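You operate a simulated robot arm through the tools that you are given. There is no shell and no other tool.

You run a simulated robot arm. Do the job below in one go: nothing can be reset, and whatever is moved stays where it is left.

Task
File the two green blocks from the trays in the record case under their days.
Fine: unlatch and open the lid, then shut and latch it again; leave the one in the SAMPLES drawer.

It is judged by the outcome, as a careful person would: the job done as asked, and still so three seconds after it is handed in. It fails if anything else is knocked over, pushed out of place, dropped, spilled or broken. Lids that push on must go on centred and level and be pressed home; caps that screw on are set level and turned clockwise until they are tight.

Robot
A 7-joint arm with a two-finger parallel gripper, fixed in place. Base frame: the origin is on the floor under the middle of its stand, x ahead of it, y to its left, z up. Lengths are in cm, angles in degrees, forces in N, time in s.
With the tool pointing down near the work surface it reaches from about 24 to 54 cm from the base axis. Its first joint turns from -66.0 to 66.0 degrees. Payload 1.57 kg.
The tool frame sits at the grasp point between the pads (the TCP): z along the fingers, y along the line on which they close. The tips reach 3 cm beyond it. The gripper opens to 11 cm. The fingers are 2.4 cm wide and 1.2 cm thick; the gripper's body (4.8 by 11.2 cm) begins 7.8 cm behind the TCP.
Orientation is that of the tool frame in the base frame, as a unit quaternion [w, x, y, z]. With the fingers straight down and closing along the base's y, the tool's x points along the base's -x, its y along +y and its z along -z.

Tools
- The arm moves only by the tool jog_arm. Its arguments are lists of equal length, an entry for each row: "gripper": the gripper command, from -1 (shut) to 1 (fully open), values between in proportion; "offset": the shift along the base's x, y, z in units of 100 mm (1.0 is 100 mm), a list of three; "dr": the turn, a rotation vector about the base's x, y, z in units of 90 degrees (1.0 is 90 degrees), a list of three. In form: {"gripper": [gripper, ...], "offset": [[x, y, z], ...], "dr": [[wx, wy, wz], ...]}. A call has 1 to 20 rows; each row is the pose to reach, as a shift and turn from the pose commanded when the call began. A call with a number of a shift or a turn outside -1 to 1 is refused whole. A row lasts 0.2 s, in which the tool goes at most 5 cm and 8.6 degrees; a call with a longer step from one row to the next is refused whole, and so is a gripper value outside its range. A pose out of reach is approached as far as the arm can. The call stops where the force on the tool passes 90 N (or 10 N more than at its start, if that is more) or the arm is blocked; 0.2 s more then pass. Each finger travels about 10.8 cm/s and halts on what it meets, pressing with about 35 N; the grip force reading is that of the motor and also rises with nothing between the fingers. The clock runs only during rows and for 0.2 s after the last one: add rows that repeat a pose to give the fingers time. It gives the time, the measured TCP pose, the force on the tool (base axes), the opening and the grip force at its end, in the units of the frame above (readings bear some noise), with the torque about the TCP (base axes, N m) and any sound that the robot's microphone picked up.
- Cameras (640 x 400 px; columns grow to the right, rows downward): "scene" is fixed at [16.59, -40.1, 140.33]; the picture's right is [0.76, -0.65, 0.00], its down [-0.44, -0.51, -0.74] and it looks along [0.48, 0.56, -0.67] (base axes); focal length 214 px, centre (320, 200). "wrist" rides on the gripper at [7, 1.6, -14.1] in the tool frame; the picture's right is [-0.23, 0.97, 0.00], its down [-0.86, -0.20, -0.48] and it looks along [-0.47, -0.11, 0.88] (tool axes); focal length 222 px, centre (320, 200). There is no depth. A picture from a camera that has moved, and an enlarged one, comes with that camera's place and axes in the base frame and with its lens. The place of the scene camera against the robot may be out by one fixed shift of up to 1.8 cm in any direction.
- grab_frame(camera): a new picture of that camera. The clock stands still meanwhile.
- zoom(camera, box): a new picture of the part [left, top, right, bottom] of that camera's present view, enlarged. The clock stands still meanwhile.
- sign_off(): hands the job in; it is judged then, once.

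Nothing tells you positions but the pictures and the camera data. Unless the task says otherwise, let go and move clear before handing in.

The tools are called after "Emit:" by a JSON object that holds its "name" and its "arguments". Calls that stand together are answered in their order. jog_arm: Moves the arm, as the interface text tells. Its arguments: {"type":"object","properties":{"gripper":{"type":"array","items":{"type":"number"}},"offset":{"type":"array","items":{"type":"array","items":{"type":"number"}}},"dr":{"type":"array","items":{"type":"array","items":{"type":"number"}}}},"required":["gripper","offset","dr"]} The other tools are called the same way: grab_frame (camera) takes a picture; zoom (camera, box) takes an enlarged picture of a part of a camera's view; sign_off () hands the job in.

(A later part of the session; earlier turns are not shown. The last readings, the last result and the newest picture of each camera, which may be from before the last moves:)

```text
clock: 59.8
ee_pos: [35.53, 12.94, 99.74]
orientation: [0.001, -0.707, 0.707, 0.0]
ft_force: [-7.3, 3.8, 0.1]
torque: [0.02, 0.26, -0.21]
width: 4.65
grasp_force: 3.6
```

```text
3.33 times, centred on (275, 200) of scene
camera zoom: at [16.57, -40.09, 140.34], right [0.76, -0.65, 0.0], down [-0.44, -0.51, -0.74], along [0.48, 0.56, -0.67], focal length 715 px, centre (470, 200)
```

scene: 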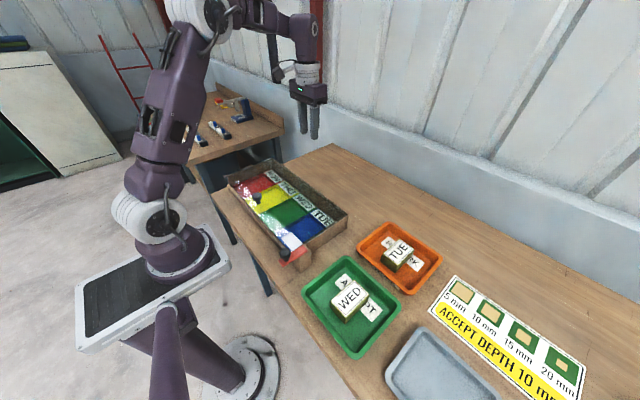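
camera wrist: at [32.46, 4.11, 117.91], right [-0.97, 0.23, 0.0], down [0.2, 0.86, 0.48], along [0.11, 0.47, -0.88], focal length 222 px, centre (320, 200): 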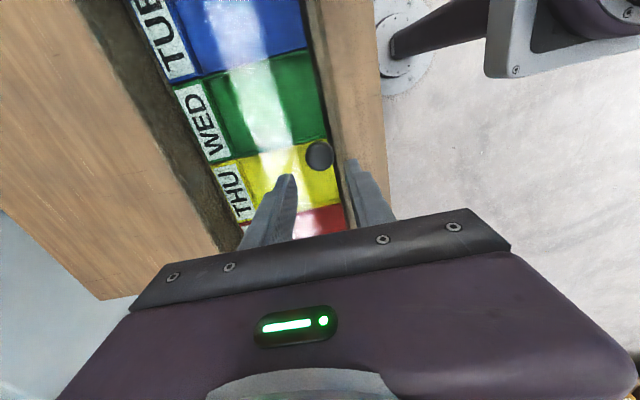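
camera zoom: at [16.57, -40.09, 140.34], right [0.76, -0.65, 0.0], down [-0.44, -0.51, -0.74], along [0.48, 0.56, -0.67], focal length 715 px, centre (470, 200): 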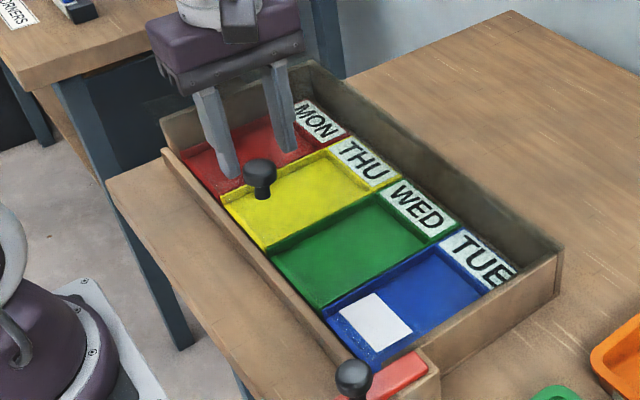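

The finger is lifting the lid but yielding a little, so the lid lags the finger. I'll push further in +x at this height to catch up before rising.

Emit:
{"name": "jog_arm", "arguments": {"gripper": [-0.27, -0.27, -0.27, -0.27], "offset": [[0.02, 0, 0.0], [0.04, 0, 0.0], [0.06, 0, 0.0], [0.06, 0, 0.0]], "dr": [[0, 0, 0], [0, 0, 0], [0, 0, 0], [0, 0, 0]]}}

Emit:
{"name": "zoom", "arguments": {"camera": "wrist", "box": [220, 90, 420, 240]}}

Emit:
{"name": "zoom", "arguments": {"camera": "scene", "box": [230, 160, 290, 220]}}

```text
clock: 60.8
ee_pos: [35.97, 13.06, 99.74]
orientation: [0.002, 0.707, -0.707, 0.0]
ft_force: [-18.6, 6.4, 1.6]
torque: [-0.05, 0.67, -0.42]
width: 5.65
grasp_force: 8.1
```

```text
2.67 times, centred on (320, 165) of wrist
camera zoom: at [34.37, 5.98, 113.83], right [-0.97, 0.23, 0.0], down [0.2, 0.86, 0.48], along [0.11, 0.47, -0.88], focal length 592 px, centre (320, 293)
```

zoom: 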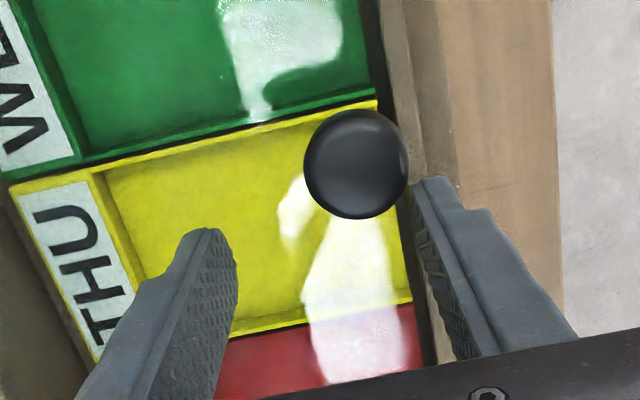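

```text
6.67 times, centred on (260, 190) of scene
camera zoom: at [16.54, -40.08, 140.34], right [0.76, -0.65, 0.0], down [-0.44, -0.51, -0.74], along [0.48, 0.56, -0.67], focal length 1430 px, centre (720, 267)
```

zoom: 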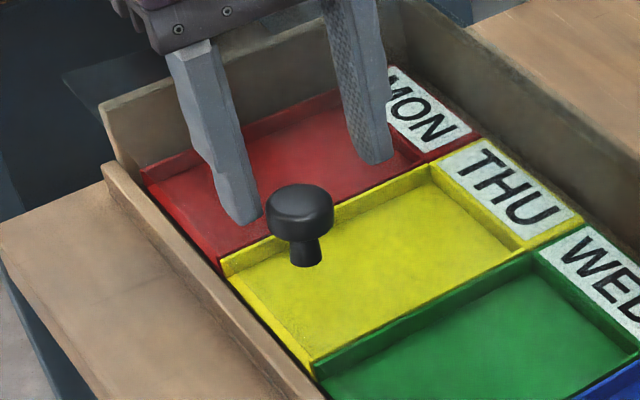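

Friction against the finger jams this at small angles. I'll set the lid back down and instead pinch the knob as before but co-rotate the tool with the lid (tilting it), which avoids the creep. First lower gently.

Emit:
{"name": "jog_arm", "arguments": {"gripper": [-0.27, -0.27, -0.27, -0.27, -0.27, -0.27, -0.27, -0.27], "offset": [[-0.03, 0, -0.03], [-0.06, 0, -0.08], [-0.08, 0, -0.13], [-0.1, 0, -0.18], [-0.115, 0, -0.23], [-0.13, 0, -0.28], [-0.158, 0, -0.3], [-0.158, 0, -0.3]], "dr": [[0, 0, 0], [0, 0, 0], [0, 0, 0], [0, 0, 0], [0, 0, 0], [0, 0, 0], [0, 0, 0], [0, 0, 0]]}}

Emit:
{"name": "zoom", "arguments": {"camera": "scene", "box": [215, 140, 335, 260]}}

```text
clock: 62.6
ee_pos: [34.55, 12.96, 96.66]
orientation: [0.0, 0.707, -0.707, -0.001]
ft_force: [-1.0, -0.2, -0.1]
torque: [0.0, 0.03, 0.01]
width: 4.0
grasp_force: 0.1
```

```text
3.33 times, centred on (275, 200) of scene
camera zoom: at [16.59, -40.1, 140.33], right [0.76, -0.65, 0.0], down [-0.44, -0.51, -0.74], along [0.48, 0.56, -0.67], focal length 715 px, centre (470, 200)
```

zoom: 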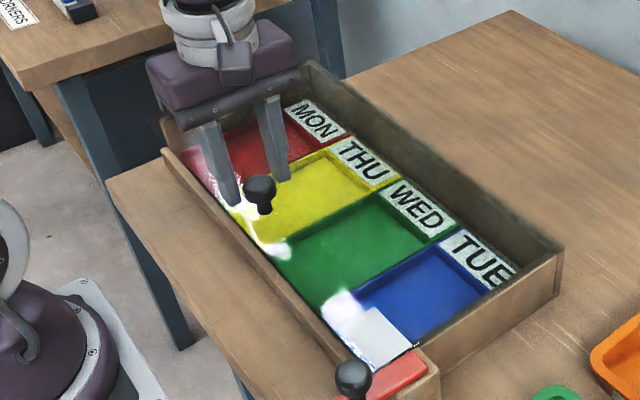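

Emit:
{"name": "jog_arm", "arguments": {"gripper": [-0.27, -0.27, -0.27, -0.27, -0.27, -0.27, -0.27, -0.27, -0.27, -0.27, -0.27, -0.27, -0.27, -0.27, -0.27, -0.27], "offset": [[-0.02, 0, 0.1], [-0.02, 0, 0.3], [-0.02, 0, 0.6], [0.0, 0, 0.9], [0.1, 0, 1.0], [0.2, 0, 1.0], [0.3, 0, 1.0], [0.4, 0, 1.0], [0.5, 0, 1.0], [0.6, 0, 1.0], [0.7, 0, 1.0], [0.8, 0, 1.0], [0.9, 0, 1.0], [1.0, 0, 1.0], [1.0, 0, 1.0], [1.0, 0, 1.0]], "dr": [[0, 0, 0], [0, 0, 0], [0, 0, 0], [0, 0, 0], [0, 0, -0.09], [0, 0, -0.18], [0, 0, -0.27], [0, 0, -0.36], [0, 0, -0.45], [0, 0, -0.54], [0, 0, -0.63], [0, 0, -0.72], [0, 0, -0.81], [0, 0, -0.9], [0, 0, -0.995], [0, 0, -0.995]]}}

Emit:
{"name": "jog_arm", "arguments": {"gripper": [-0.27, -0.27, -0.27, -0.27, -0.27, -0.27, -0.27, -0.27], "offset": [[0.15, -0.05, 0.1], [0.3, -0.1, 0.2], [0.45, -0.15, 0.3], [0.6, -0.19, 0.4], [0.75, -0.19, 0.5], [0.9, -0.19, 0.5], [1.0, -0.19, 0.5], [1.0, -0.19, 0.5]], "dr": [[0, 0.08, 0], [0, 0.16, 0], [0, 0.24, 0], [0, 0.32, 0], [0, 0.38, 0], [0, 0.38, 0], [0, 0.38, 0], [0, 0.38, 0]]}}

Emit:
{"name": "grab_frame", "arguments": {"camera": "scene"}}

```text
clock: 66.0
ee_pos: [44.49, 13.01, 106.8]
orientation: [0.0, -0.003, 1.0, 0.0]
ft_force: [-0.9, 0.5, -0.2]
torque: [0.0, 0.05, 0.02]
width: 4.04
grasp_force: 0.0
```

```text
clock: 67.8
ee_pos: [50.19, 11.25, 111.24]
orientation: [-0.256, -0.007, 0.967, 0.0]
ft_force: [-0.4, 0.0, 0.1]
torque: [-0.04, 0.0, 0.01]
width: 4.01
grasp_force: 0.0
out of reach, approached as far as the arm can: row 5, 6, 7, 8
```

```text
taken
```

scene: 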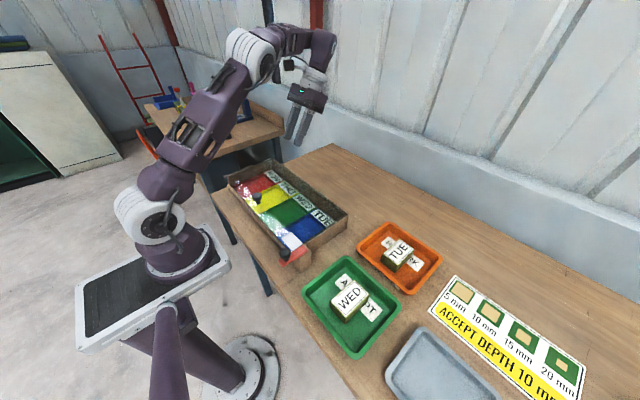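

With a 30° tilt the reach ends near x=50, so tilt must shrink as the lid nears vertical. I'll test two more free-air poses: (55, 11, 111.5) at ~15° tilt and (58, 11, 110.5) at ~8°.

Emit:
{"name": "jog_arm", "arguments": {"gripper": [-0.27, -0.27, -0.27, -0.27, -0.27], "offset": [[0.0, 0, 0.0], [0.1, -0.02, 0.0], [0.25, -0.02, 0.0], [0.48, -0.02, 0.02], [0.48, -0.02, 0.02]], "dr": [[0, -0.08, 0], [0, -0.16, 0], [0, -0.16, 0], [0, -0.16, 0], [0, -0.16, 0]]}}

Emit:
{"name": "jog_arm", "arguments": {"gripper": [-0.27, -0.27, -0.27, -0.27], "offset": [[0.1, 0, 0.0], [0.2, 0.0, -0.05], [0.3, 0.0, -0.1], [0.3, 0.0, -0.1]], "dr": [[0, -0.04, 0], [0, -0.07, 0], [0, -0.07, 0], [0, -0.07, 0]]}}

```text
clock: 69.0
ee_pos: [54.98, 11.3, 111.42]
orientation: [-0.132, -0.007, 0.991, 0.0]
ft_force: [0.7, -0.3, 0.3]
torque: [0.01, -0.06, -0.01]
width: 4.02
grasp_force: 0.1
```

```text
clock: 70.0
ee_pos: [57.93, 11.28, 110.33]
orientation: [-0.078, -0.007, 0.997, -0.001]
ft_force: [0.3, 0.0, -0.5]
torque: [0.03, -0.01, -0.03]
width: 4.01
grasp_force: 0.0
```

Both reachable. Now back to the knob with a −20° pre-tilt (fingers pointing slightly forward).

Emit:
{"name": "jog_arm", "arguments": {"gripper": [-0.27, -0.27, -0.27, -0.27, -0.27, -0.27], "offset": [[-0.2, 0, 0], [-0.4, 0.0, 0], [-0.6, 0.0, 0], [-0.8, 0.0, 0], [-1.0, -0.02, 0], [-1.0, -0.02, 0]], "dr": [[0, -0.08, 0], [0, -0.1, 0], [0, -0.1, 0], [0, -0.1, 0], [0, -0.1, 0], [0, -0.1, 0]]}}

Emit:
{"name": "jog_arm", "arguments": {"gripper": [-0.27, -0.27, -0.27, -0.27, -0.27, -0.27, -0.27], "offset": [[-0.2, 0, 0], [-0.4, 0.0, 0], [-0.6, 0.0, 0], [-0.8, 0.0, 0], [-1.0, 0.0, 0], [-1.0, 0.0, 0], [-1.0, 0, 0]], "dr": [[0, 0, 0], [0, -0.06, 0], [0, -0.12, 0], [0, -0.18, 0], [0, -0.22, 0], [0, -0.22, 0], [0, -0.22, 0]]}}

Emit:
{"name": "jog_arm", "arguments": {"gripper": [-0.27, -0.27, -0.27, -0.27, -0.27], "offset": [[-0.15, 0, 0], [-0.3, 0.0, 0], [-0.45, 0, -0.1], [-0.49, 0.0, -0.4], [-0.49, 0.0, -0.4]], "dr": [[0, 0, 0], [0, 0, 0], [0, 0, 0], [0, 0, 0], [0, 0, 0]]}}

Emit:
{"name": "zoom", "arguments": {"camera": "wrist", "box": [220, 90, 420, 240]}}

Emit:
{"name": "zoom", "arguments": {"camera": "scene", "box": [215, 120, 355, 260]}}

```text
clock: 71.4
ee_pos: [48.06, 11.09, 110.37]
orientation: [0.001, -0.007, 1.0, -0.001]
ft_force: [0.1, 0.1, 0.3]
torque: [-0.02, -0.01, 0.0]
width: 4.02
grasp_force: 0.1
```

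```text
clock: 73.0
ee_pos: [37.74, 10.93, 110.44]
orientation: [0.173, -0.006, 0.985, -0.002]
ft_force: [0.2, 0.3, -0.3]
torque: [-0.01, 0.0, 0.0]
width: 4.03
grasp_force: 0.0
```

```text
clock: 74.2
ee_pos: [32.85, 11.07, 107.81]
orientation: [0.176, -0.007, 0.984, 0.004]
ft_force: [0.2, 0.5, 0.0]
torque: [0.01, 0.02, 0.0]
width: 4.0
grasp_force: 0.0
out of reach, approached as far as the arm can: row 4
```

```text
2.67 times, centred on (320, 165) of wrist
camera zoom: at [21.4, 12.46, 118.67], right [0.2, 0.98, 0.08], down [0.64, -0.19, 0.74], along [0.74, -0.1, -0.66], focal length 592 px, centre (320, 293)
```

zoom: 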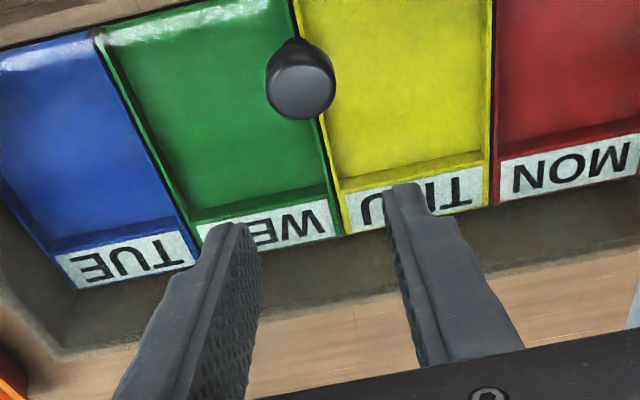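

```text
2.86 times, centred on (285, 190) of scene
camera zoom: at [16.59, -40.1, 140.33], right [0.76, -0.65, 0.0], down [-0.44, -0.51, -0.74], along [0.48, 0.56, -0.67], focal length 613 px, centre (420, 229)
```

zoom: 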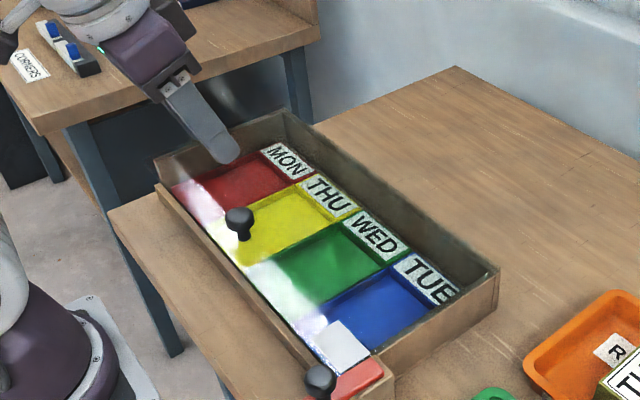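

Emit:
{"name": "jog_arm", "arguments": {"gripper": [-0.27, -0.27, -0.27, -0.27, -0.27, -0.27, -0.27], "offset": [[0, 0, 0], [0, 0.0, 0], [0, 0, -0.2], [0, 0.0, -0.4], [0, 0.0, -0.6], [0, 0, -0.75], [0, 0, -0.75]], "dr": [[0, 0.06, 0], [0, 0.11, 0], [0, 0.11, 0], [0, 0.11, 0], [0, 0.11, 0], [0, 0.11, 0], [0, 0.11, 0]]}}

Emit:
{"name": "jog_arm", "arguments": {"gripper": [-0.27, -0.27, -0.27], "offset": [[0, 0, 0], [0, 0.0, 0], [0, 0, 0]], "dr": [[0, -0.06, 0], [0, -0.11, 0], [0, -0.11, 0]]}}

```text
clock: 75.8
ee_pos: [33.04, 11.11, 103.01]
orientation: [0.083, -0.007, 0.997, 0.0]
ft_force: [-0.3, -0.2, 0.2]
torque: [0.03, -0.02, -0.01]
width: 4.03
grasp_force: 0.0
out of reach, approached as far as the arm can: row 4, 5, 6, 7
```

```text
clock: 76.6
ee_pos: [35.68, 12.88, 105.76]
orientation: [0.172, -0.006, 0.985, -0.003]
ft_force: [-0.2, 0.0, 0.3]
torque: [0.0, -0.01, 0.01]
width: 4.01
grasp_force: 0.0
out of reach, approached as far as the arm can: row 1, 2, 3
```

Pre-tilt isn't reachable that close in, so I'll start vertical with the knob offset forward in the pads and add tilt as I go. First return to vertical above the knob.

Emit:
{"name": "jog_arm", "arguments": {"gripper": [-0.27, -0.27, -0.27, -0.27, -0.27, -0.27], "offset": [[0.05, 0, 0.05], [0.05, -0.05, 0.05], [-0.05, -0.1, 0.03], [-0.15, -0.18, 0.0], [-0.235, -0.183, -0.03], [-0.235, -0.183, -0.03]], "dr": [[0, 0.08, 0], [0, 0.16, 0], [0, 0.22, 0], [0, 0.22, 0], [0, 0.22, 0], [0, 0.22, 0]]}}

Emit:
{"name": "zoom", "arguments": {"camera": "wrist", "box": [220, 90, 420, 240]}}

```text
clock: 78.0
ee_pos: [33.31, 11.16, 105.74]
orientation: [0.001, -0.006, 1.0, -0.001]
ft_force: [-0.3, 0.3, 0.2]
torque: [-0.02, 0.0, -0.01]
width: 4.03
grasp_force: 0.1
```

```text
2.67 times, centred on (320, 165) of wrist
camera zoom: at [26.33, 12.64, 119.72], right [0.21, 0.98, 0.0], down [0.86, -0.19, 0.48], along [0.47, -0.1, -0.88], focal length 592 px, centre (320, 293)
```

zoom: 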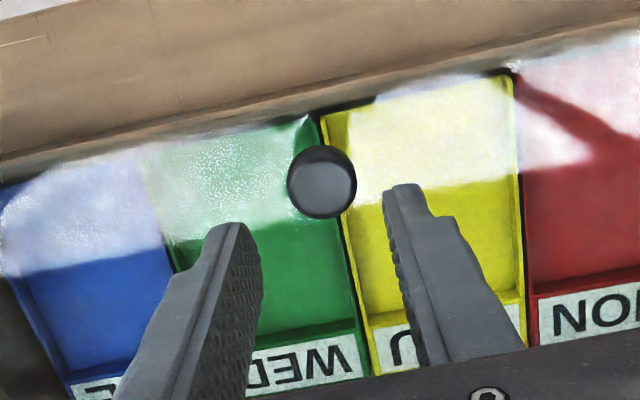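

Emit:
{"name": "jog_arm", "arguments": {"gripper": [-0.27, -0.27, -0.27, -0.27, -0.27, -0.27, -0.27, -0.27], "offset": [[0.0, -0.01, -0.2], [0.0, -0.01, -0.4], [0.0, -0.01, -0.6], [0.0, -0.01, -0.75], [0.0, -0.01, -0.85], [0.0, -0.01, -0.93], [0.0, -0.01, -0.98], [0.0, -0.01, -0.98]], "dr": [[0, 0, 0], [0, 0, 0], [0, 0, 0], [0, 0, 0], [0, 0, 0], [0, 0, 0], [0, 0, 0], [0, 0, 0]]}}

Emit:
{"name": "jog_arm", "arguments": {"gripper": [-0.5, -1, -1, -1, -1], "offset": [[0, 0, 0], [0, 0, 0], [0, 0, 0], [0, 0, 0], [0, 0, 0]], "dr": [[0, 0, 0], [0, 0, 0], [0, 0, 0], [0, 0, 0], [0, 0, 0]]}}

Emit:
{"name": "zoom", "arguments": {"camera": "wrist", "box": [220, 90, 420, 240]}}

```text
clock: 79.8
ee_pos: [33.24, 10.89, 95.72]
orientation: [0.0, -0.008, 1.0, 0.0]
ft_force: [-0.5, -0.7, 1.4]
torque: [0.06, 0.01, 0.02]
width: 4.01
grasp_force: 0.0
```

```text
clock: 81.0
ee_pos: [33.25, 11.04, 95.8]
orientation: [0.001, -0.007, 1.0, -0.001]
ft_force: [-0.9, 6.8, -0.5]
torque: [0.02, 0.05, 0.09]
width: 2.89
grasp_force: 38.9
```

```text
2.67 times, centred on (320, 165) of wrist
camera zoom: at [26.29, 12.53, 109.9], right [0.21, 0.98, 0.0], down [0.86, -0.19, 0.48], along [0.47, -0.1, -0.88], focal length 592 px, centre (320, 293)
```

zoom: 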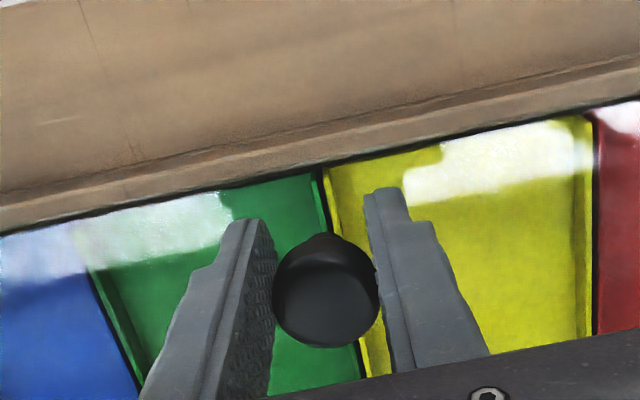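

The knob is gripped toward the front of the pads. Lifting along the arc with gradual tool tilt, to 30° first.

Emit:
{"name": "jog_arm", "arguments": {"gripper": [-1, -1, -1, -1, -1, -1, -1, -1, -1, -1, -1, -1, -1], "offset": [[0.016, 0, 0.0785], [0.0357, 0, 0.1574], [0.0585, 0, 0.235], [0.0847, 0, 0.3112], [0.1143, 0, 0.3865], [0.1469, 0, 0.4603], [0.183, 0, 0.5326], [0.2218, 0, 0.6034], [0.264, 0, 0.6725], [0.3087, 0, 0.7396], [0.3565, 0, 0.8048], [0.4072, 0, 0.8678], [0.4072, 0, 0.8678]], "dr": [[0, 0.007, 0], [0, 0.0139, 0], [0, 0.0208, 0], [0, 0.0278, 0], [0, 0.0347, 0], [0, 0.0417, 0], [0, 0.0486, 0], [0, 0.0556, 0], [0, 0.0625, 0], [0, 0.0694, 0], [0, 0.0764, 0], [0, 0.0833, 0], [0, 0.0833, 0]]}}

Emit:
{"name": "zoom", "arguments": {"camera": "wrist", "box": [220, 90, 420, 240]}}

Emit:
{"name": "zoom", "arguments": {"camera": "scene", "box": [215, 120, 355, 260]}}

```text
clock: 83.8
ee_pos: [37.28, 10.97, 104.46]
orientation: [-0.065, -0.006, 0.998, -0.001]
ft_force: [-17.9, 17.0, 5.0]
torque: [0.15, 1.03, 0.03]
width: 2.93
grasp_force: 38.9
```

```text
2.67 times, centred on (320, 165) of wrist
camera zoom: at [32.19, 12.54, 119.38], right [0.21, 0.98, -0.03], down [0.91, -0.19, 0.36], along [0.35, -0.1, -0.93], focal length 592 px, centre (320, 293)
```

zoom: 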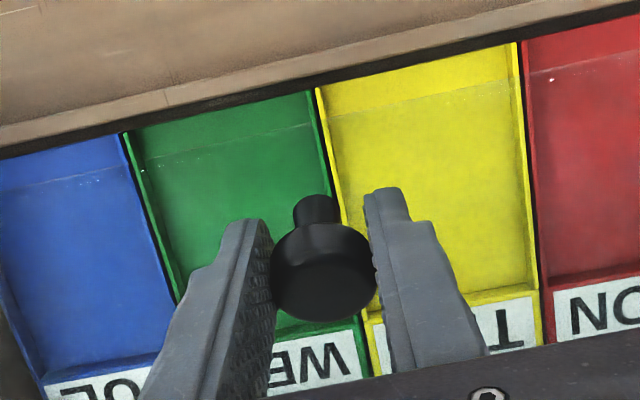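

```text
2.86 times, centred on (285, 190) of scene
camera zoom: at [16.54, -40.05, 140.35], right [0.76, -0.65, 0.0], down [-0.44, -0.51, -0.74], along [0.48, 0.56, -0.67], focal length 613 px, centre (420, 229)
```

zoom: 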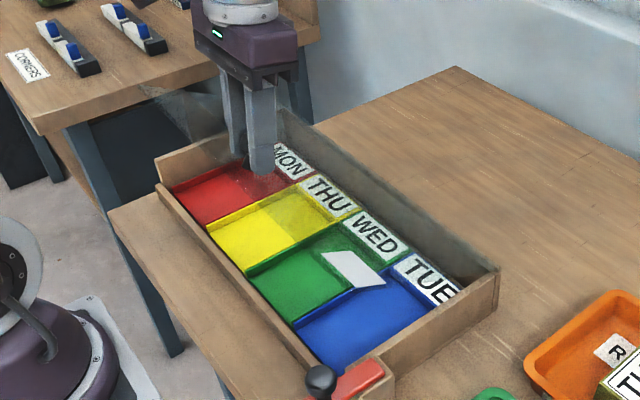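

Emit:
{"name": "jog_arm", "arguments": {"gripper": [-1, -1, -1, -1, -1, -1, -1, -1, -1, -1, -1, -1], "offset": [[0.0528, 0, 0.0607], [0.109, 0, 0.1191], [0.1673, 0, 0.1747], [0.228, 0, 0.2285], [0.2908, 0, 0.2792], [0.3559, 0, 0.3272], [0.4228, 0, 0.3722], [0.4919, 0, 0.4145], [0.5623, 0, 0.4532], [0.6349, 0, 0.4897], [0.7088, 0, 0.5222], [0.7088, 0, 0.5222]], "dr": [[0, 0.007, 0], [0, 0.0139, 0], [0, 0.0208, 0], [0, 0.0278, 0], [0, 0.0347, 0], [0, 0.0417, 0], [0, 0.0486, 0], [0, 0.0556, 0], [0, 0.0625, 0], [0, 0.0694, 0], [0, 0.0764, 0], [0, 0.0764, 0]]}}

Emit:
{"name": "zoom", "arguments": {"camera": "wrist", "box": [220, 90, 420, 240]}}

Emit:
{"name": "zoom", "arguments": {"camera": "scene", "box": [215, 120, 355, 260]}}

```text
clock: 86.4
ee_pos: [44.41, 11.05, 109.75]
orientation: [-0.125, -0.007, 0.992, -0.001]
ft_force: [-13.1, 4.5, 13.8]
torque: [-0.02, 1.02, -0.01]
width: 2.93
grasp_force: 39.0
```

```text
2.67 times, centred on (320, 165) of wrist
camera zoom: at [41.19, 12.56, 125.14], right [0.21, 0.98, -0.06], down [0.95, -0.19, 0.25], along [0.24, -0.1, -0.97], focal length 592 px, centre (320, 293)
```

zoom: 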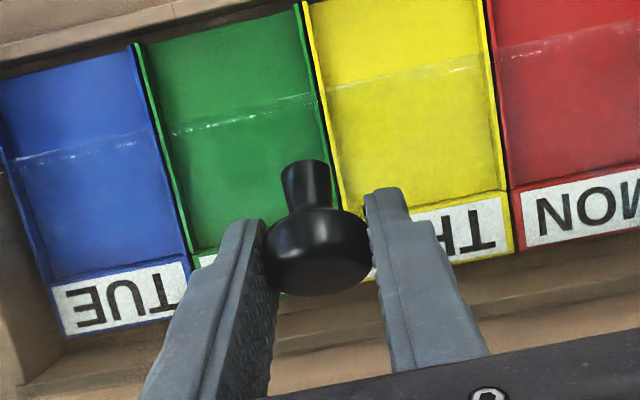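

```text
2.86 times, centred on (285, 190) of scene
camera zoom: at [16.54, -40.09, 140.34], right [0.76, -0.65, 0.0], down [-0.44, -0.51, -0.74], along [0.48, 0.56, -0.67], focal length 613 px, centre (420, 229)
```

zoom: 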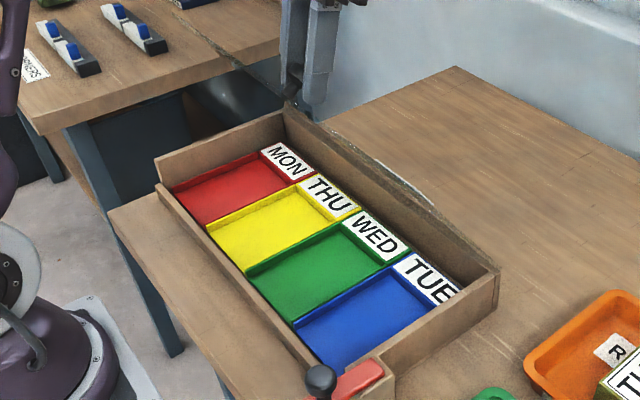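

The knob is creeping again, though it is still near pad centre. I'll twist the tool 25° about its own axis while pinching, so one finger sits partly behind the knob and blocks it from sliding out.

Emit:
{"name": "jog_arm", "arguments": {"gripper": [-1, -1, -1, -1, -1, -1], "offset": [[0, 0, 0], [0, 0, 0], [0, 0, 0], [0, 0, 0], [0, 0, 0], [0, 0, 0]], "dr": [[0.014, 0, 0.054], [0.028, 0, 0.108], [0.042, 0, 0.161], [0.055, 0, 0.215], [0.069, 0, 0.269], [0.069, 0, 0.269]]}}

Emit:
{"name": "zoom", "arguments": {"camera": "wrist", "box": [220, 90, 420, 240]}}

Emit:
{"name": "zoom", "arguments": {"camera": "scene", "box": [215, 120, 355, 260]}}

```text
clock: 87.8
ee_pos: [44.52, 11.3, 109.64]
orientation: [-0.119, -0.223, 0.967, 0.029]
ft_force: [10.0, 36.2, -10.4]
torque: [0.75, -1.1, -0.78]
width: 2.96
grasp_force: 39.3
```

```text
2.67 times, centred on (320, 165) of wrist
camera zoom: at [41.23, 9.63, 125.03], right [-0.21, 0.98, 0.06], down [0.95, 0.19, 0.26], along [0.24, 0.11, -0.96], focal length 592 px, centre (320, 293)
```

zoom: 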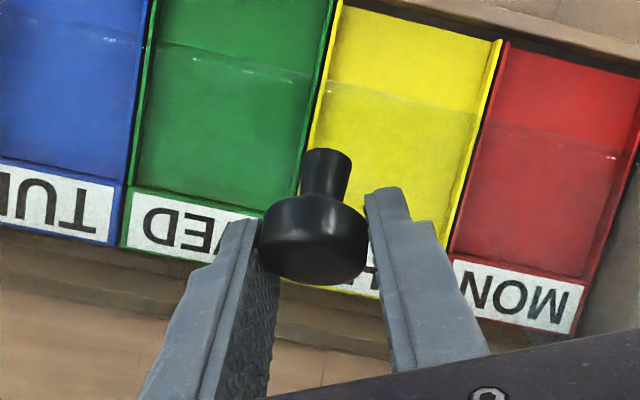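

```text
2.86 times, centred on (285, 190) of scene
camera zoom: at [16.64, -39.98, 140.36], right [0.76, -0.65, 0.0], down [-0.44, -0.51, -0.74], along [0.48, 0.56, -0.67], focal length 613 px, centre (420, 229)
```

zoom: 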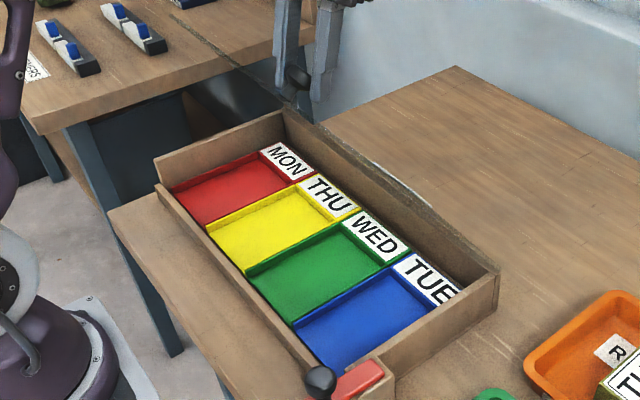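

Emit:
{"name": "jog_arm", "arguments": {"gripper": [-1, -1, -1, -1, -1, -1], "offset": [[0.071, 0.01, 0.036], [0.143, 0.015, 0.069], [0.218, 0.015, 0.098], [0.293, 0.015, 0.124], [0.369, 0.015, 0.148], [0.369, 0.015, 0.148]], "dr": [[0, 0, 0], [0, 0, 0], [0, 0, 0], [0, 0, 0], [0, 0, 0], [0, 0, 0]]}}

Emit:
{"name": "zoom", "arguments": {"camera": "wrist", "box": [220, 90, 420, 240]}}

Emit:
{"name": "zoom", "arguments": {"camera": "scene", "box": [215, 120, 355, 260]}}

```text
clock: 89.2
ee_pos: [48.06, 11.3, 111.29]
orientation: [-0.121, -0.222, 0.967, 0.027]
ft_force: [-8.7, 14.6, 7.1]
torque: [-0.23, 1.09, -0.05]
width: 2.98
grasp_force: 39.4
```

```text
2.67 times, centred on (320, 165) of wrist
camera zoom: at [44.8, 9.66, 126.64], right [-0.21, 0.98, 0.05], down [0.95, 0.19, 0.25], along [0.24, 0.1, -0.97], focal length 592 px, centre (320, 293)
```

zoom: 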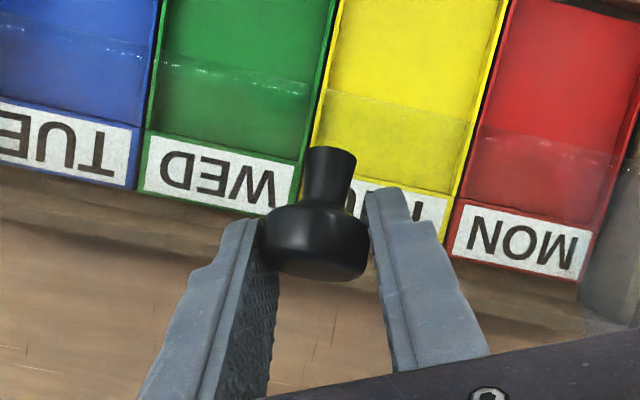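

```text
2.86 times, centred on (285, 190) of scene
camera zoom: at [16.56, -40.05, 140.35], right [0.76, -0.65, 0.0], down [-0.44, -0.51, -0.74], along [0.48, 0.56, -0.67], focal length 613 px, centre (420, 229)
```

zoom: 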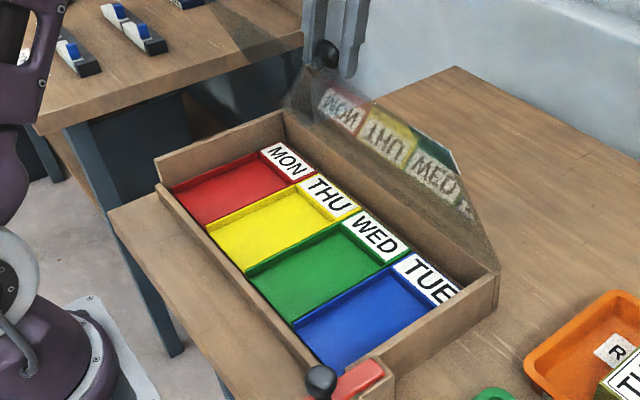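

The knob no longer creeps with the finger behind it. Continuing to ~80°.

Emit:
{"name": "jog_arm", "arguments": {"gripper": [-1, -1, -1, -1, -1, -1, -1], "offset": [[0.077, 0.005, 0.019], [0.156, 0.005, 0.036], [0.234, 0.005, 0.049], [0.314, 0.005, 0.058], [0.394, 0.005, 0.063], [0.473, 0.005, 0.067], [0.473, 0.005, 0.067]], "dr": [[0, 0, 0], [0, 0, 0], [0, 0, 0], [0, 0, 0], [0, 0, 0], [0, 0, 0], [0, 0, 0]]}}

Emit:
{"name": "zoom", "arguments": {"camera": "wrist", "box": [220, 90, 420, 240]}}

Emit:
{"name": "zoom", "arguments": {"camera": "scene", "box": [215, 120, 355, 260]}}

```text
clock: 90.8
ee_pos: [52.96, 11.25, 112.01]
orientation: [-0.121, -0.223, 0.967, 0.026]
ft_force: [-6.0, 12.7, -0.1]
torque: [-0.3, 1.12, 0.13]
width: 2.96
grasp_force: 39.6
```

```text
2.67 times, centred on (320, 165) of wrist
camera zoom: at [49.61, 9.64, 127.36], right [-0.21, 0.98, 0.05], down [0.95, 0.19, 0.25], along [0.24, 0.1, -0.97], focal length 592 px, centre (320, 293)
```

zoom: 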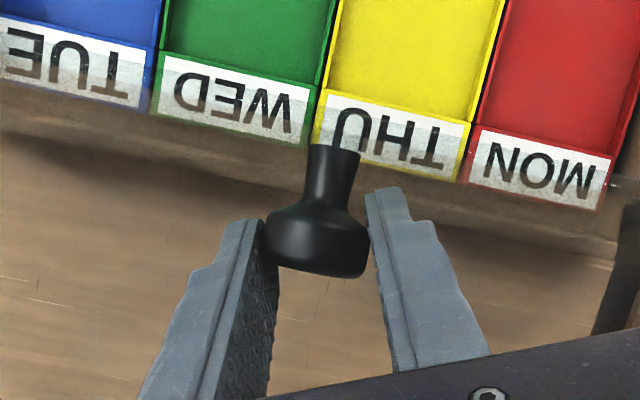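

```text
2.86 times, centred on (285, 190) of scene
camera zoom: at [16.58, -40.06, 140.35], right [0.76, -0.65, 0.0], down [-0.44, -0.51, -0.74], along [0.48, 0.56, -0.67], focal length 613 px, centre (420, 229)
```

zoom: 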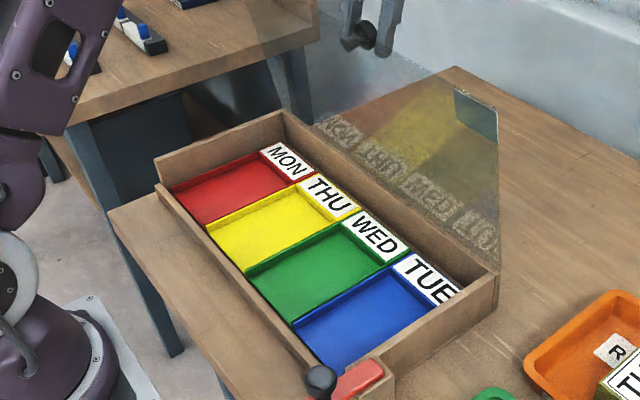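

Emit:
{"name": "jog_arm", "arguments": {"gripper": [-1, -1, -1, -1, -1, -1], "offset": [[0.08, 0.005, -0.001], [0.159, 0.005, -0.005], [0.239, 0.005, -0.013], [0.318, 0.005, -0.025], [0.396, 0.005, -0.039], [0.396, 0.005, -0.039]], "dr": [[0, -0.01, 0], [0, -0.02, 0], [0, -0.03, 0], [0, -0.035, 0], [0, -0.04, 0], [0, -0.04, 0]]}}

Emit:
{"name": "zoom", "arguments": {"camera": "wrist", "box": [220, 90, 420, 240]}}

Emit:
{"name": "zoom", "arguments": {"camera": "scene", "box": [215, 100, 375, 260]}}

```text
clock: 92.2
ee_pos: [56.95, 11.25, 111.39]
orientation: [-0.092, -0.223, 0.97, 0.02]
ft_force: [-5.9, 10.9, 0.9]
torque: [-0.32, 1.12, 0.1]
width: 2.96
grasp_force: 39.4
```

```text
2.67 times, centred on (320, 165) of wrist
camera zoom: at [52.64, 9.65, 126.64], right [-0.22, 0.98, 0.04], down [0.93, 0.19, 0.31], along [0.3, 0.1, -0.95], focal length 592 px, centre (320, 293)
```

zoom: 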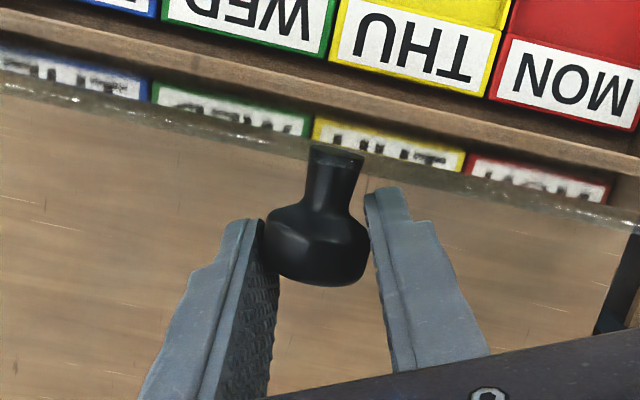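

```text
2.50 times, centred on (295, 180) of scene
camera zoom: at [16.58, -40.06, 140.35], right [0.76, -0.65, 0.0], down [-0.44, -0.51, -0.74], along [0.48, 0.56, -0.67], focal length 536 px, centre (382, 250)
```

zoom: 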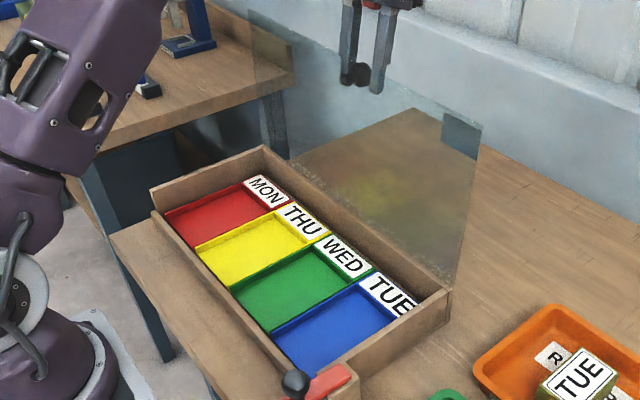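

The lid is about vertical now. Pushing on past vertical in small steps to find its rest.

Emit:
{"name": "jog_arm", "arguments": {"gripper": [-1, -1, -1, -1], "offset": [[0.078, 0.0, -0.018], [0.154, 0.0, -0.04], [0.229, 0.0, -0.065], [0.229, 0.0, -0.065]], "dr": [[0, -0.015, 0], [0, -0.03, 0], [0, -0.04, 0], [0, -0.04, 0]]}}

Emit:
{"name": "zoom", "arguments": {"camera": "wrist", "box": [220, 90, 420, 240]}}

Emit:
{"name": "zoom", "arguments": {"camera": "scene", "box": [215, 100, 375, 260]}}

```text
clock: 93.2
ee_pos: [59.0, 11.26, 110.82]
orientation: [-0.063, -0.222, 0.973, 0.012]
ft_force: [-32.0, 4.7, 7.4]
torque: [-0.02, 0.44, 0.14]
width: 2.94
grasp_force: 38.9
```

```text
2.67 times, centred on (320, 165) of wrist
camera zoom: at [53.81, 9.71, 125.75], right [-0.22, 0.98, 0.02], down [0.91, 0.19, 0.36], along [0.35, 0.1, -0.93], focal length 592 px, centre (320, 293)
```

zoom: 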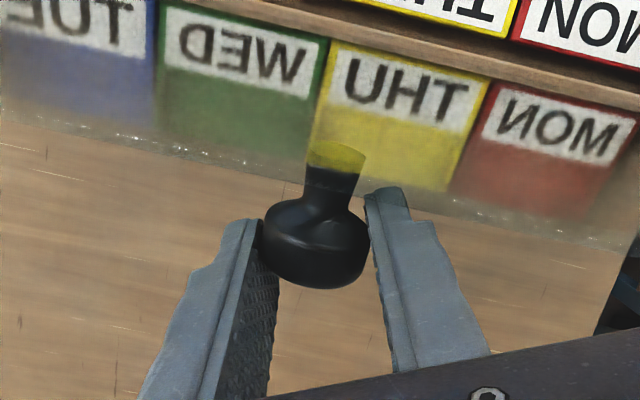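

```text
2.50 times, centred on (295, 180) of scene
camera zoom: at [16.48, -40.09, 140.35], right [0.76, -0.65, 0.0], down [-0.44, -0.51, -0.74], along [0.48, 0.56, -0.67], focal length 536 px, centre (382, 250)
```

zoom: 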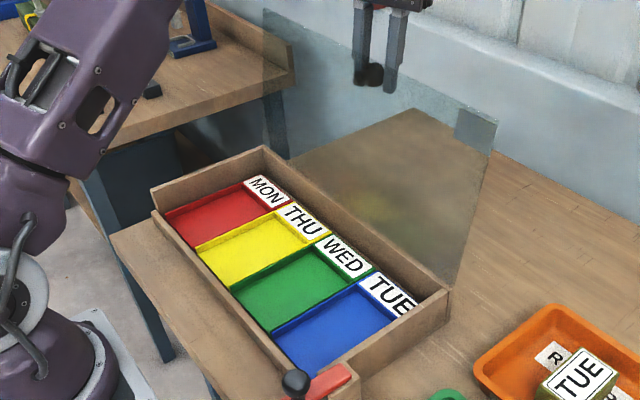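

It now bears on a firm stop at about 100° (past vertical). I'll back off slightly, open the fingers, and check that the lid stays.

Emit:
{"name": "jog_arm", "arguments": {"gripper": [-1, -0.6, -0.4, -0.25, -0.25, -0.25], "offset": [[-0.03, 0.0, 0.0], [-0.03, 0.0, 0.0], [-0.03, 0.0, 0.0], [-0.03, 0.0, 0.0], [-0.03, 0.0, 0.0], [-0.03, 0.0, 0.0]], "dr": [[0, 0, 0], [0, 0, 0], [0, 0, 0], [0, 0, 0], [0, 0, 0], [0, 0, 0]]}}

Emit:
{"name": "zoom", "arguments": {"camera": "wrist", "box": [220, 90, 420, 240]}}

Emit:
{"name": "zoom", "arguments": {"camera": "scene", "box": [215, 100, 375, 260]}}

```text
clock: 94.6
ee_pos: [59.01, 11.35, 110.88]
orientation: [-0.06, -0.223, 0.973, 0.013]
ft_force: [-0.3, 1.0, 0.4]
torque: [0.02, 0.02, -0.01]
width: 4.15
grasp_force: 0.0
```

```text
2.67 times, centred on (320, 165) of wrist
camera zoom: at [53.65, 9.73, 125.71], right [-0.22, 0.98, 0.03], down [0.91, 0.19, 0.37], along [0.36, 0.1, -0.93], focal length 592 px, centre (320, 293)
```

zoom: 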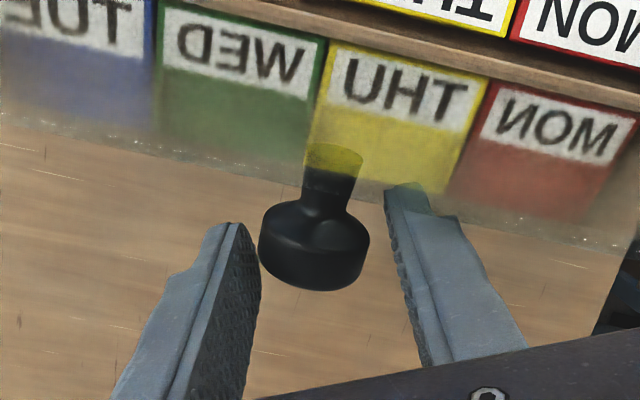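

```text
2.50 times, centred on (295, 180) of scene
camera zoom: at [16.59, -40.1, 140.33], right [0.76, -0.65, 0.0], down [-0.44, -0.51, -0.74], along [0.48, 0.56, -0.67], focal length 536 px, centre (382, 250)
```

zoom: 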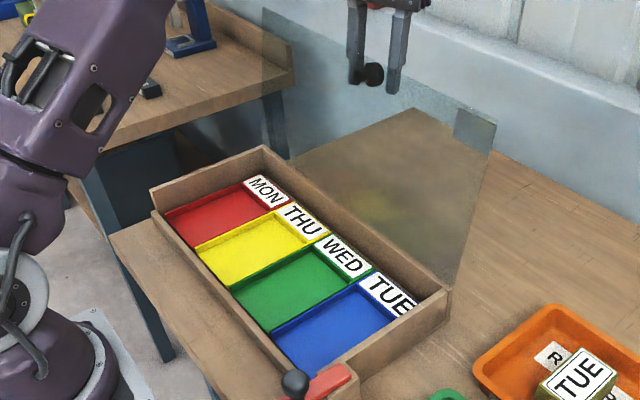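

The lid rests open on its own. Withdrawing along the tool axis, upwards and slightly outward, clear of the knob.

Emit:
{"name": "jog_arm", "arguments": {"gripper": [-0.25, -0.25, -0.25, -0.25, -0.25, -0.25], "offset": [[0.012, 0, 0.1], [0.025, 0, 0.2], [0.05, 0, 0.4], [0.074, 0, 0.6], [0.098, 0, 0.79], [0.098, 0, 0.79]], "dr": [[0, 0, 0], [0, 0, 0], [0, 0, 0], [0, 0, 0], [0, 0, 0], [0, 0, 0]]}}

Emit:
{"name": "grab_frame", "arguments": {"camera": "wrist"}}

Emit:
{"name": "grab_frame", "arguments": {"camera": "scene"}}

```text
clock: 96.0
ee_pos: [57.18, 10.69, 118.52]
orientation: [-0.06, -0.222, 0.973, 0.013]
ft_force: [-0.6, -0.2, 0.8]
torque: [0.03, -0.04, 0.01]
width: 4.11
grasp_force: 0.1
out of reach, approached as far as the arm can: row 4, 5, 6
```

```text
taken
camera wrist: at [51.84, 9.13, 133.37], right [-0.22, 0.98, 0.03], down [0.91, 0.19, 0.37], along [0.36, 0.1, -0.93], focal length 222 px, centre (320, 200)
```

wrist: 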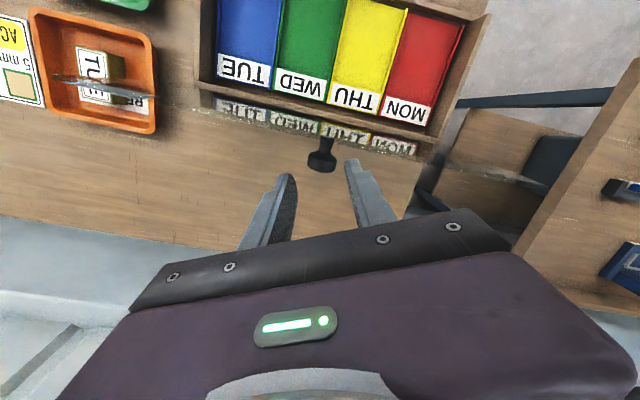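

```text
taken
```

scene: 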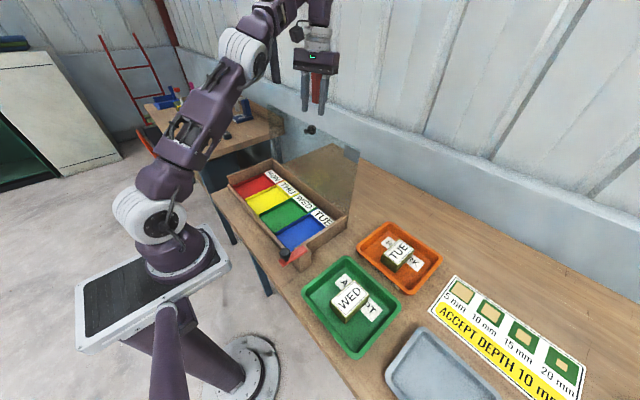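

The lid is open and self-standing. Now I'll move back over the case at safe height, straighten the tool, and go look at the two trays.

Emit:
{"name": "jog_arm", "arguments": {"gripper": [-0.25, -0.25, -0.25, -0.25, -0.25, -0.25, -0.25], "offset": [[-0.15, 0, 0.03], [-0.4, 0, 0.03], [-0.65, 0, 0.03], [-0.9, -0.1, 0.03], [-1.0, -0.4, 0.03], [-1.0, -0.8, 0.03], [-1.0, -1.0, 0.0]], "dr": [[0, 0, 0], [-0.002, -0.01, -0.03], [-0.006, -0.028, -0.1], [-0.01, -0.046, -0.172], [-0.0135, -0.062, -0.23], [-0.0167, -0.077, -0.286], [-0.0167, -0.077, -0.286]]}}

Emit:
{"name": "jog_arm", "arguments": {"gripper": [-0.1, 0.2, 0.5, 0.5, 0.5], "offset": [[-0.2, -0.3, 0.0], [-0.4, -0.6, -0.1], [-0.6, -0.9, -0.3], [-0.8, -1.0, -0.5], [-0.8, -1.0, -0.5]], "dr": [[0, 0, 0], [0, 0, 0], [0, 0, 0], [0, 0, 0], [0, 0, 0]]}}

Emit:
{"name": "grab_frame", "arguments": {"camera": "wrist"}}

Emit:
{"name": "grab_frame", "arguments": {"camera": "scene"}}

```text
clock: 97.6
ee_pos: [47.26, 0.67, 118.42]
orientation: [0.001, 0.0, 1.0, 0.0]
ft_force: [0.1, -0.2, -0.6]
torque: [0.0, -0.04, -0.01]
width: 4.11
grasp_force: 0.1
```

```text
clock: 98.8
ee_pos: [39.23, -9.5, 113.11]
orientation: [0.0, 0.001, 1.0, 0.0]
ft_force: [0.0, -0.1, 0.1]
torque: [-0.01, 0.01, 0.01]
width: 8.26
grasp_force: 0.2
```

```text
taken
camera wrist: at [32.29, -7.87, 127.28], right [0.23, 0.97, 0.0], down [0.86, -0.2, 0.48], along [0.47, -0.11, -0.88], focal length 222 px, centre (320, 200)
```

wrist: 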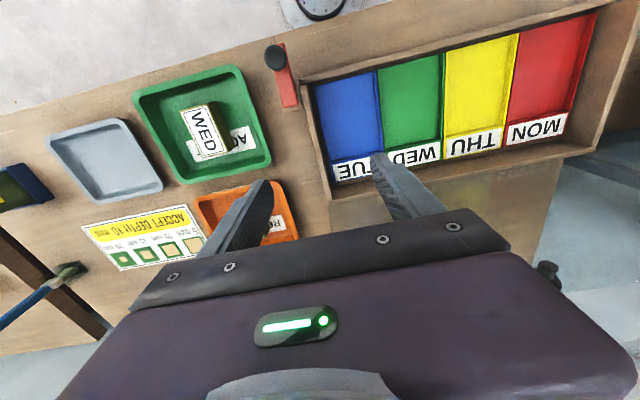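

```text
taken
```

scene: 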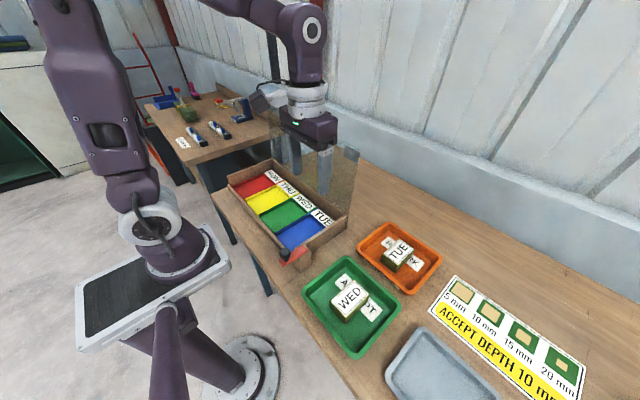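

Emit:
{"name": "jog_arm", "arguments": {"gripper": [0.5, 0.5, 0.5, 0.5], "offset": [[-0.2, -0.3, 0.0], [-0.45, -0.6, 0.0], [-0.7, -0.9, 0.0], [-0.7, -0.9, 0.0]], "dr": [[0, 0, 0], [0, 0, 0], [0, 0, 0], [0, 0, 0]]}}

Emit:
{"name": "zoom", "arguments": {"camera": "wrist", "box": [160, 60, 420, 240]}}

Emit:
{"name": "grab_frame", "arguments": {"camera": "wrist"}}

```text
clock: 99.8
ee_pos: [32.21, -18.45, 113.46]
orientation: [-0.001, 0.0, 1.0, 0.0]
ft_force: [0.2, 0.2, 0.1]
torque: [0.0, -0.01, 0.01]
width: 8.27
grasp_force: 0.1
```

```text
2.22 times, centred on (290, 150) of wrist
camera zoom: at [25.23, -16.82, 127.51], right [0.23, 0.97, 0.0], down [0.86, -0.2, 0.48], along [0.47, -0.11, -0.88], focal length 494 px, centre (387, 311)
```

zoom: 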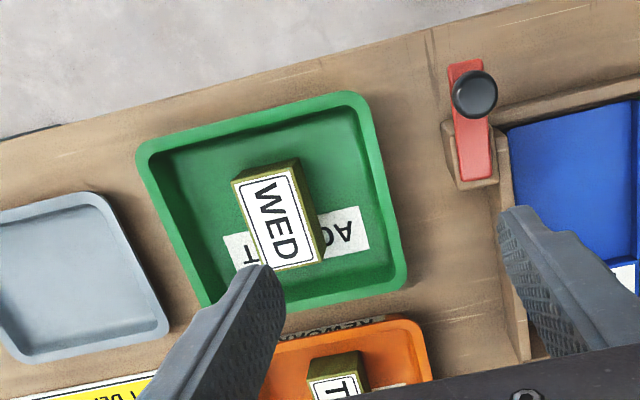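

```text
taken
camera wrist: at [25.23, -16.82, 127.51], right [0.23, 0.97, 0.0], down [0.86, -0.2, 0.48], along [0.47, -0.11, -0.88], focal length 222 px, centre (320, 200)
```

wrist: 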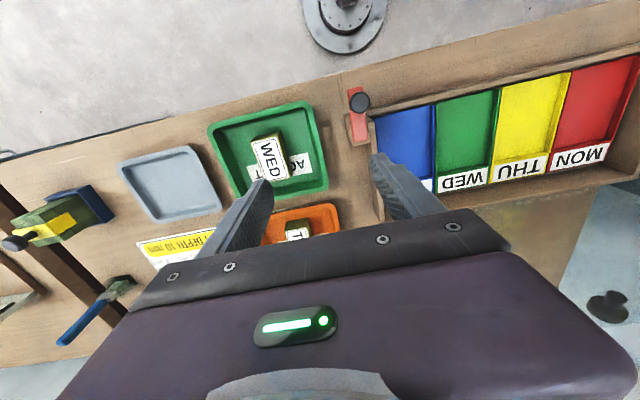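

WED block top measures about x 31.8–39.3, y −30.2–−25.4 (7.5 × 4.75 cm, top z≈90, base z≈86), aligned with x. I'll go above it with fingers closing along y.

Emit:
{"name": "jog_arm", "arguments": {"gripper": [0.4, 0.3, 0.27, 0.27, 0.27], "offset": [[0.1, -0.3, -0.1], [0.2, -0.6, -0.3], [0.33, -0.935, -0.5], [0.33, -0.935, -0.9], [0.33, -0.935, -0.9]], "dr": [[0, 0, 0], [0, 0, 0], [0, 0, 0], [0, 0, 0], [0, 0, 0]]}}

Emit:
{"name": "zoom", "arguments": {"camera": "wrist", "box": [200, 80, 440, 240]}}

Emit:
{"name": "zoom", "arguments": {"camera": "scene", "box": [290, 220, 430, 370]}}

```text
clock: 101.0
ee_pos: [35.34, -27.73, 104.31]
orientation: [-0.001, 0.0, 1.0, 0.0]
ft_force: [0.1, 0.0, 0.5]
torque: [-0.03, 0.01, 0.01]
width: 7.02
grasp_force: 0.0
```

```text
2.50 times, centred on (320, 160) of wrist
camera zoom: at [28.33, -26.17, 118.41], right [0.23, 0.97, 0.0], down [0.86, -0.2, 0.48], along [0.47, -0.11, -0.88], focal length 555 px, centre (320, 300)
```

zoom: 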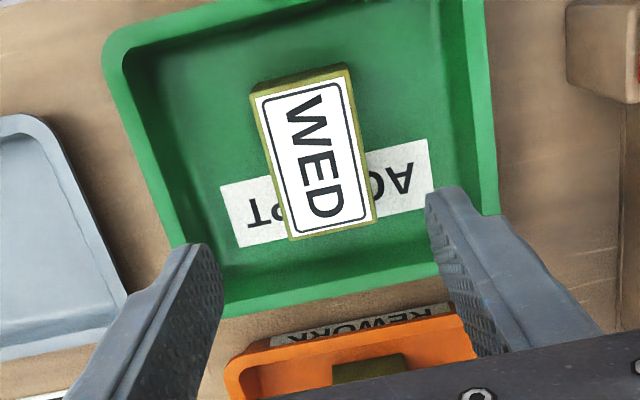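

```text
2.67 times, centred on (360, 295) of scene
camera zoom: at [16.59, -40.1, 140.33], right [0.76, -0.65, 0.0], down [-0.44, -0.51, -0.74], along [0.48, 0.56, -0.67], focal length 572 px, centre (213, -53)
```

zoom: 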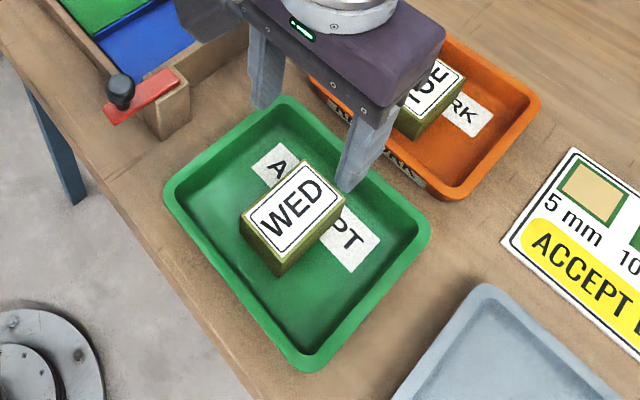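

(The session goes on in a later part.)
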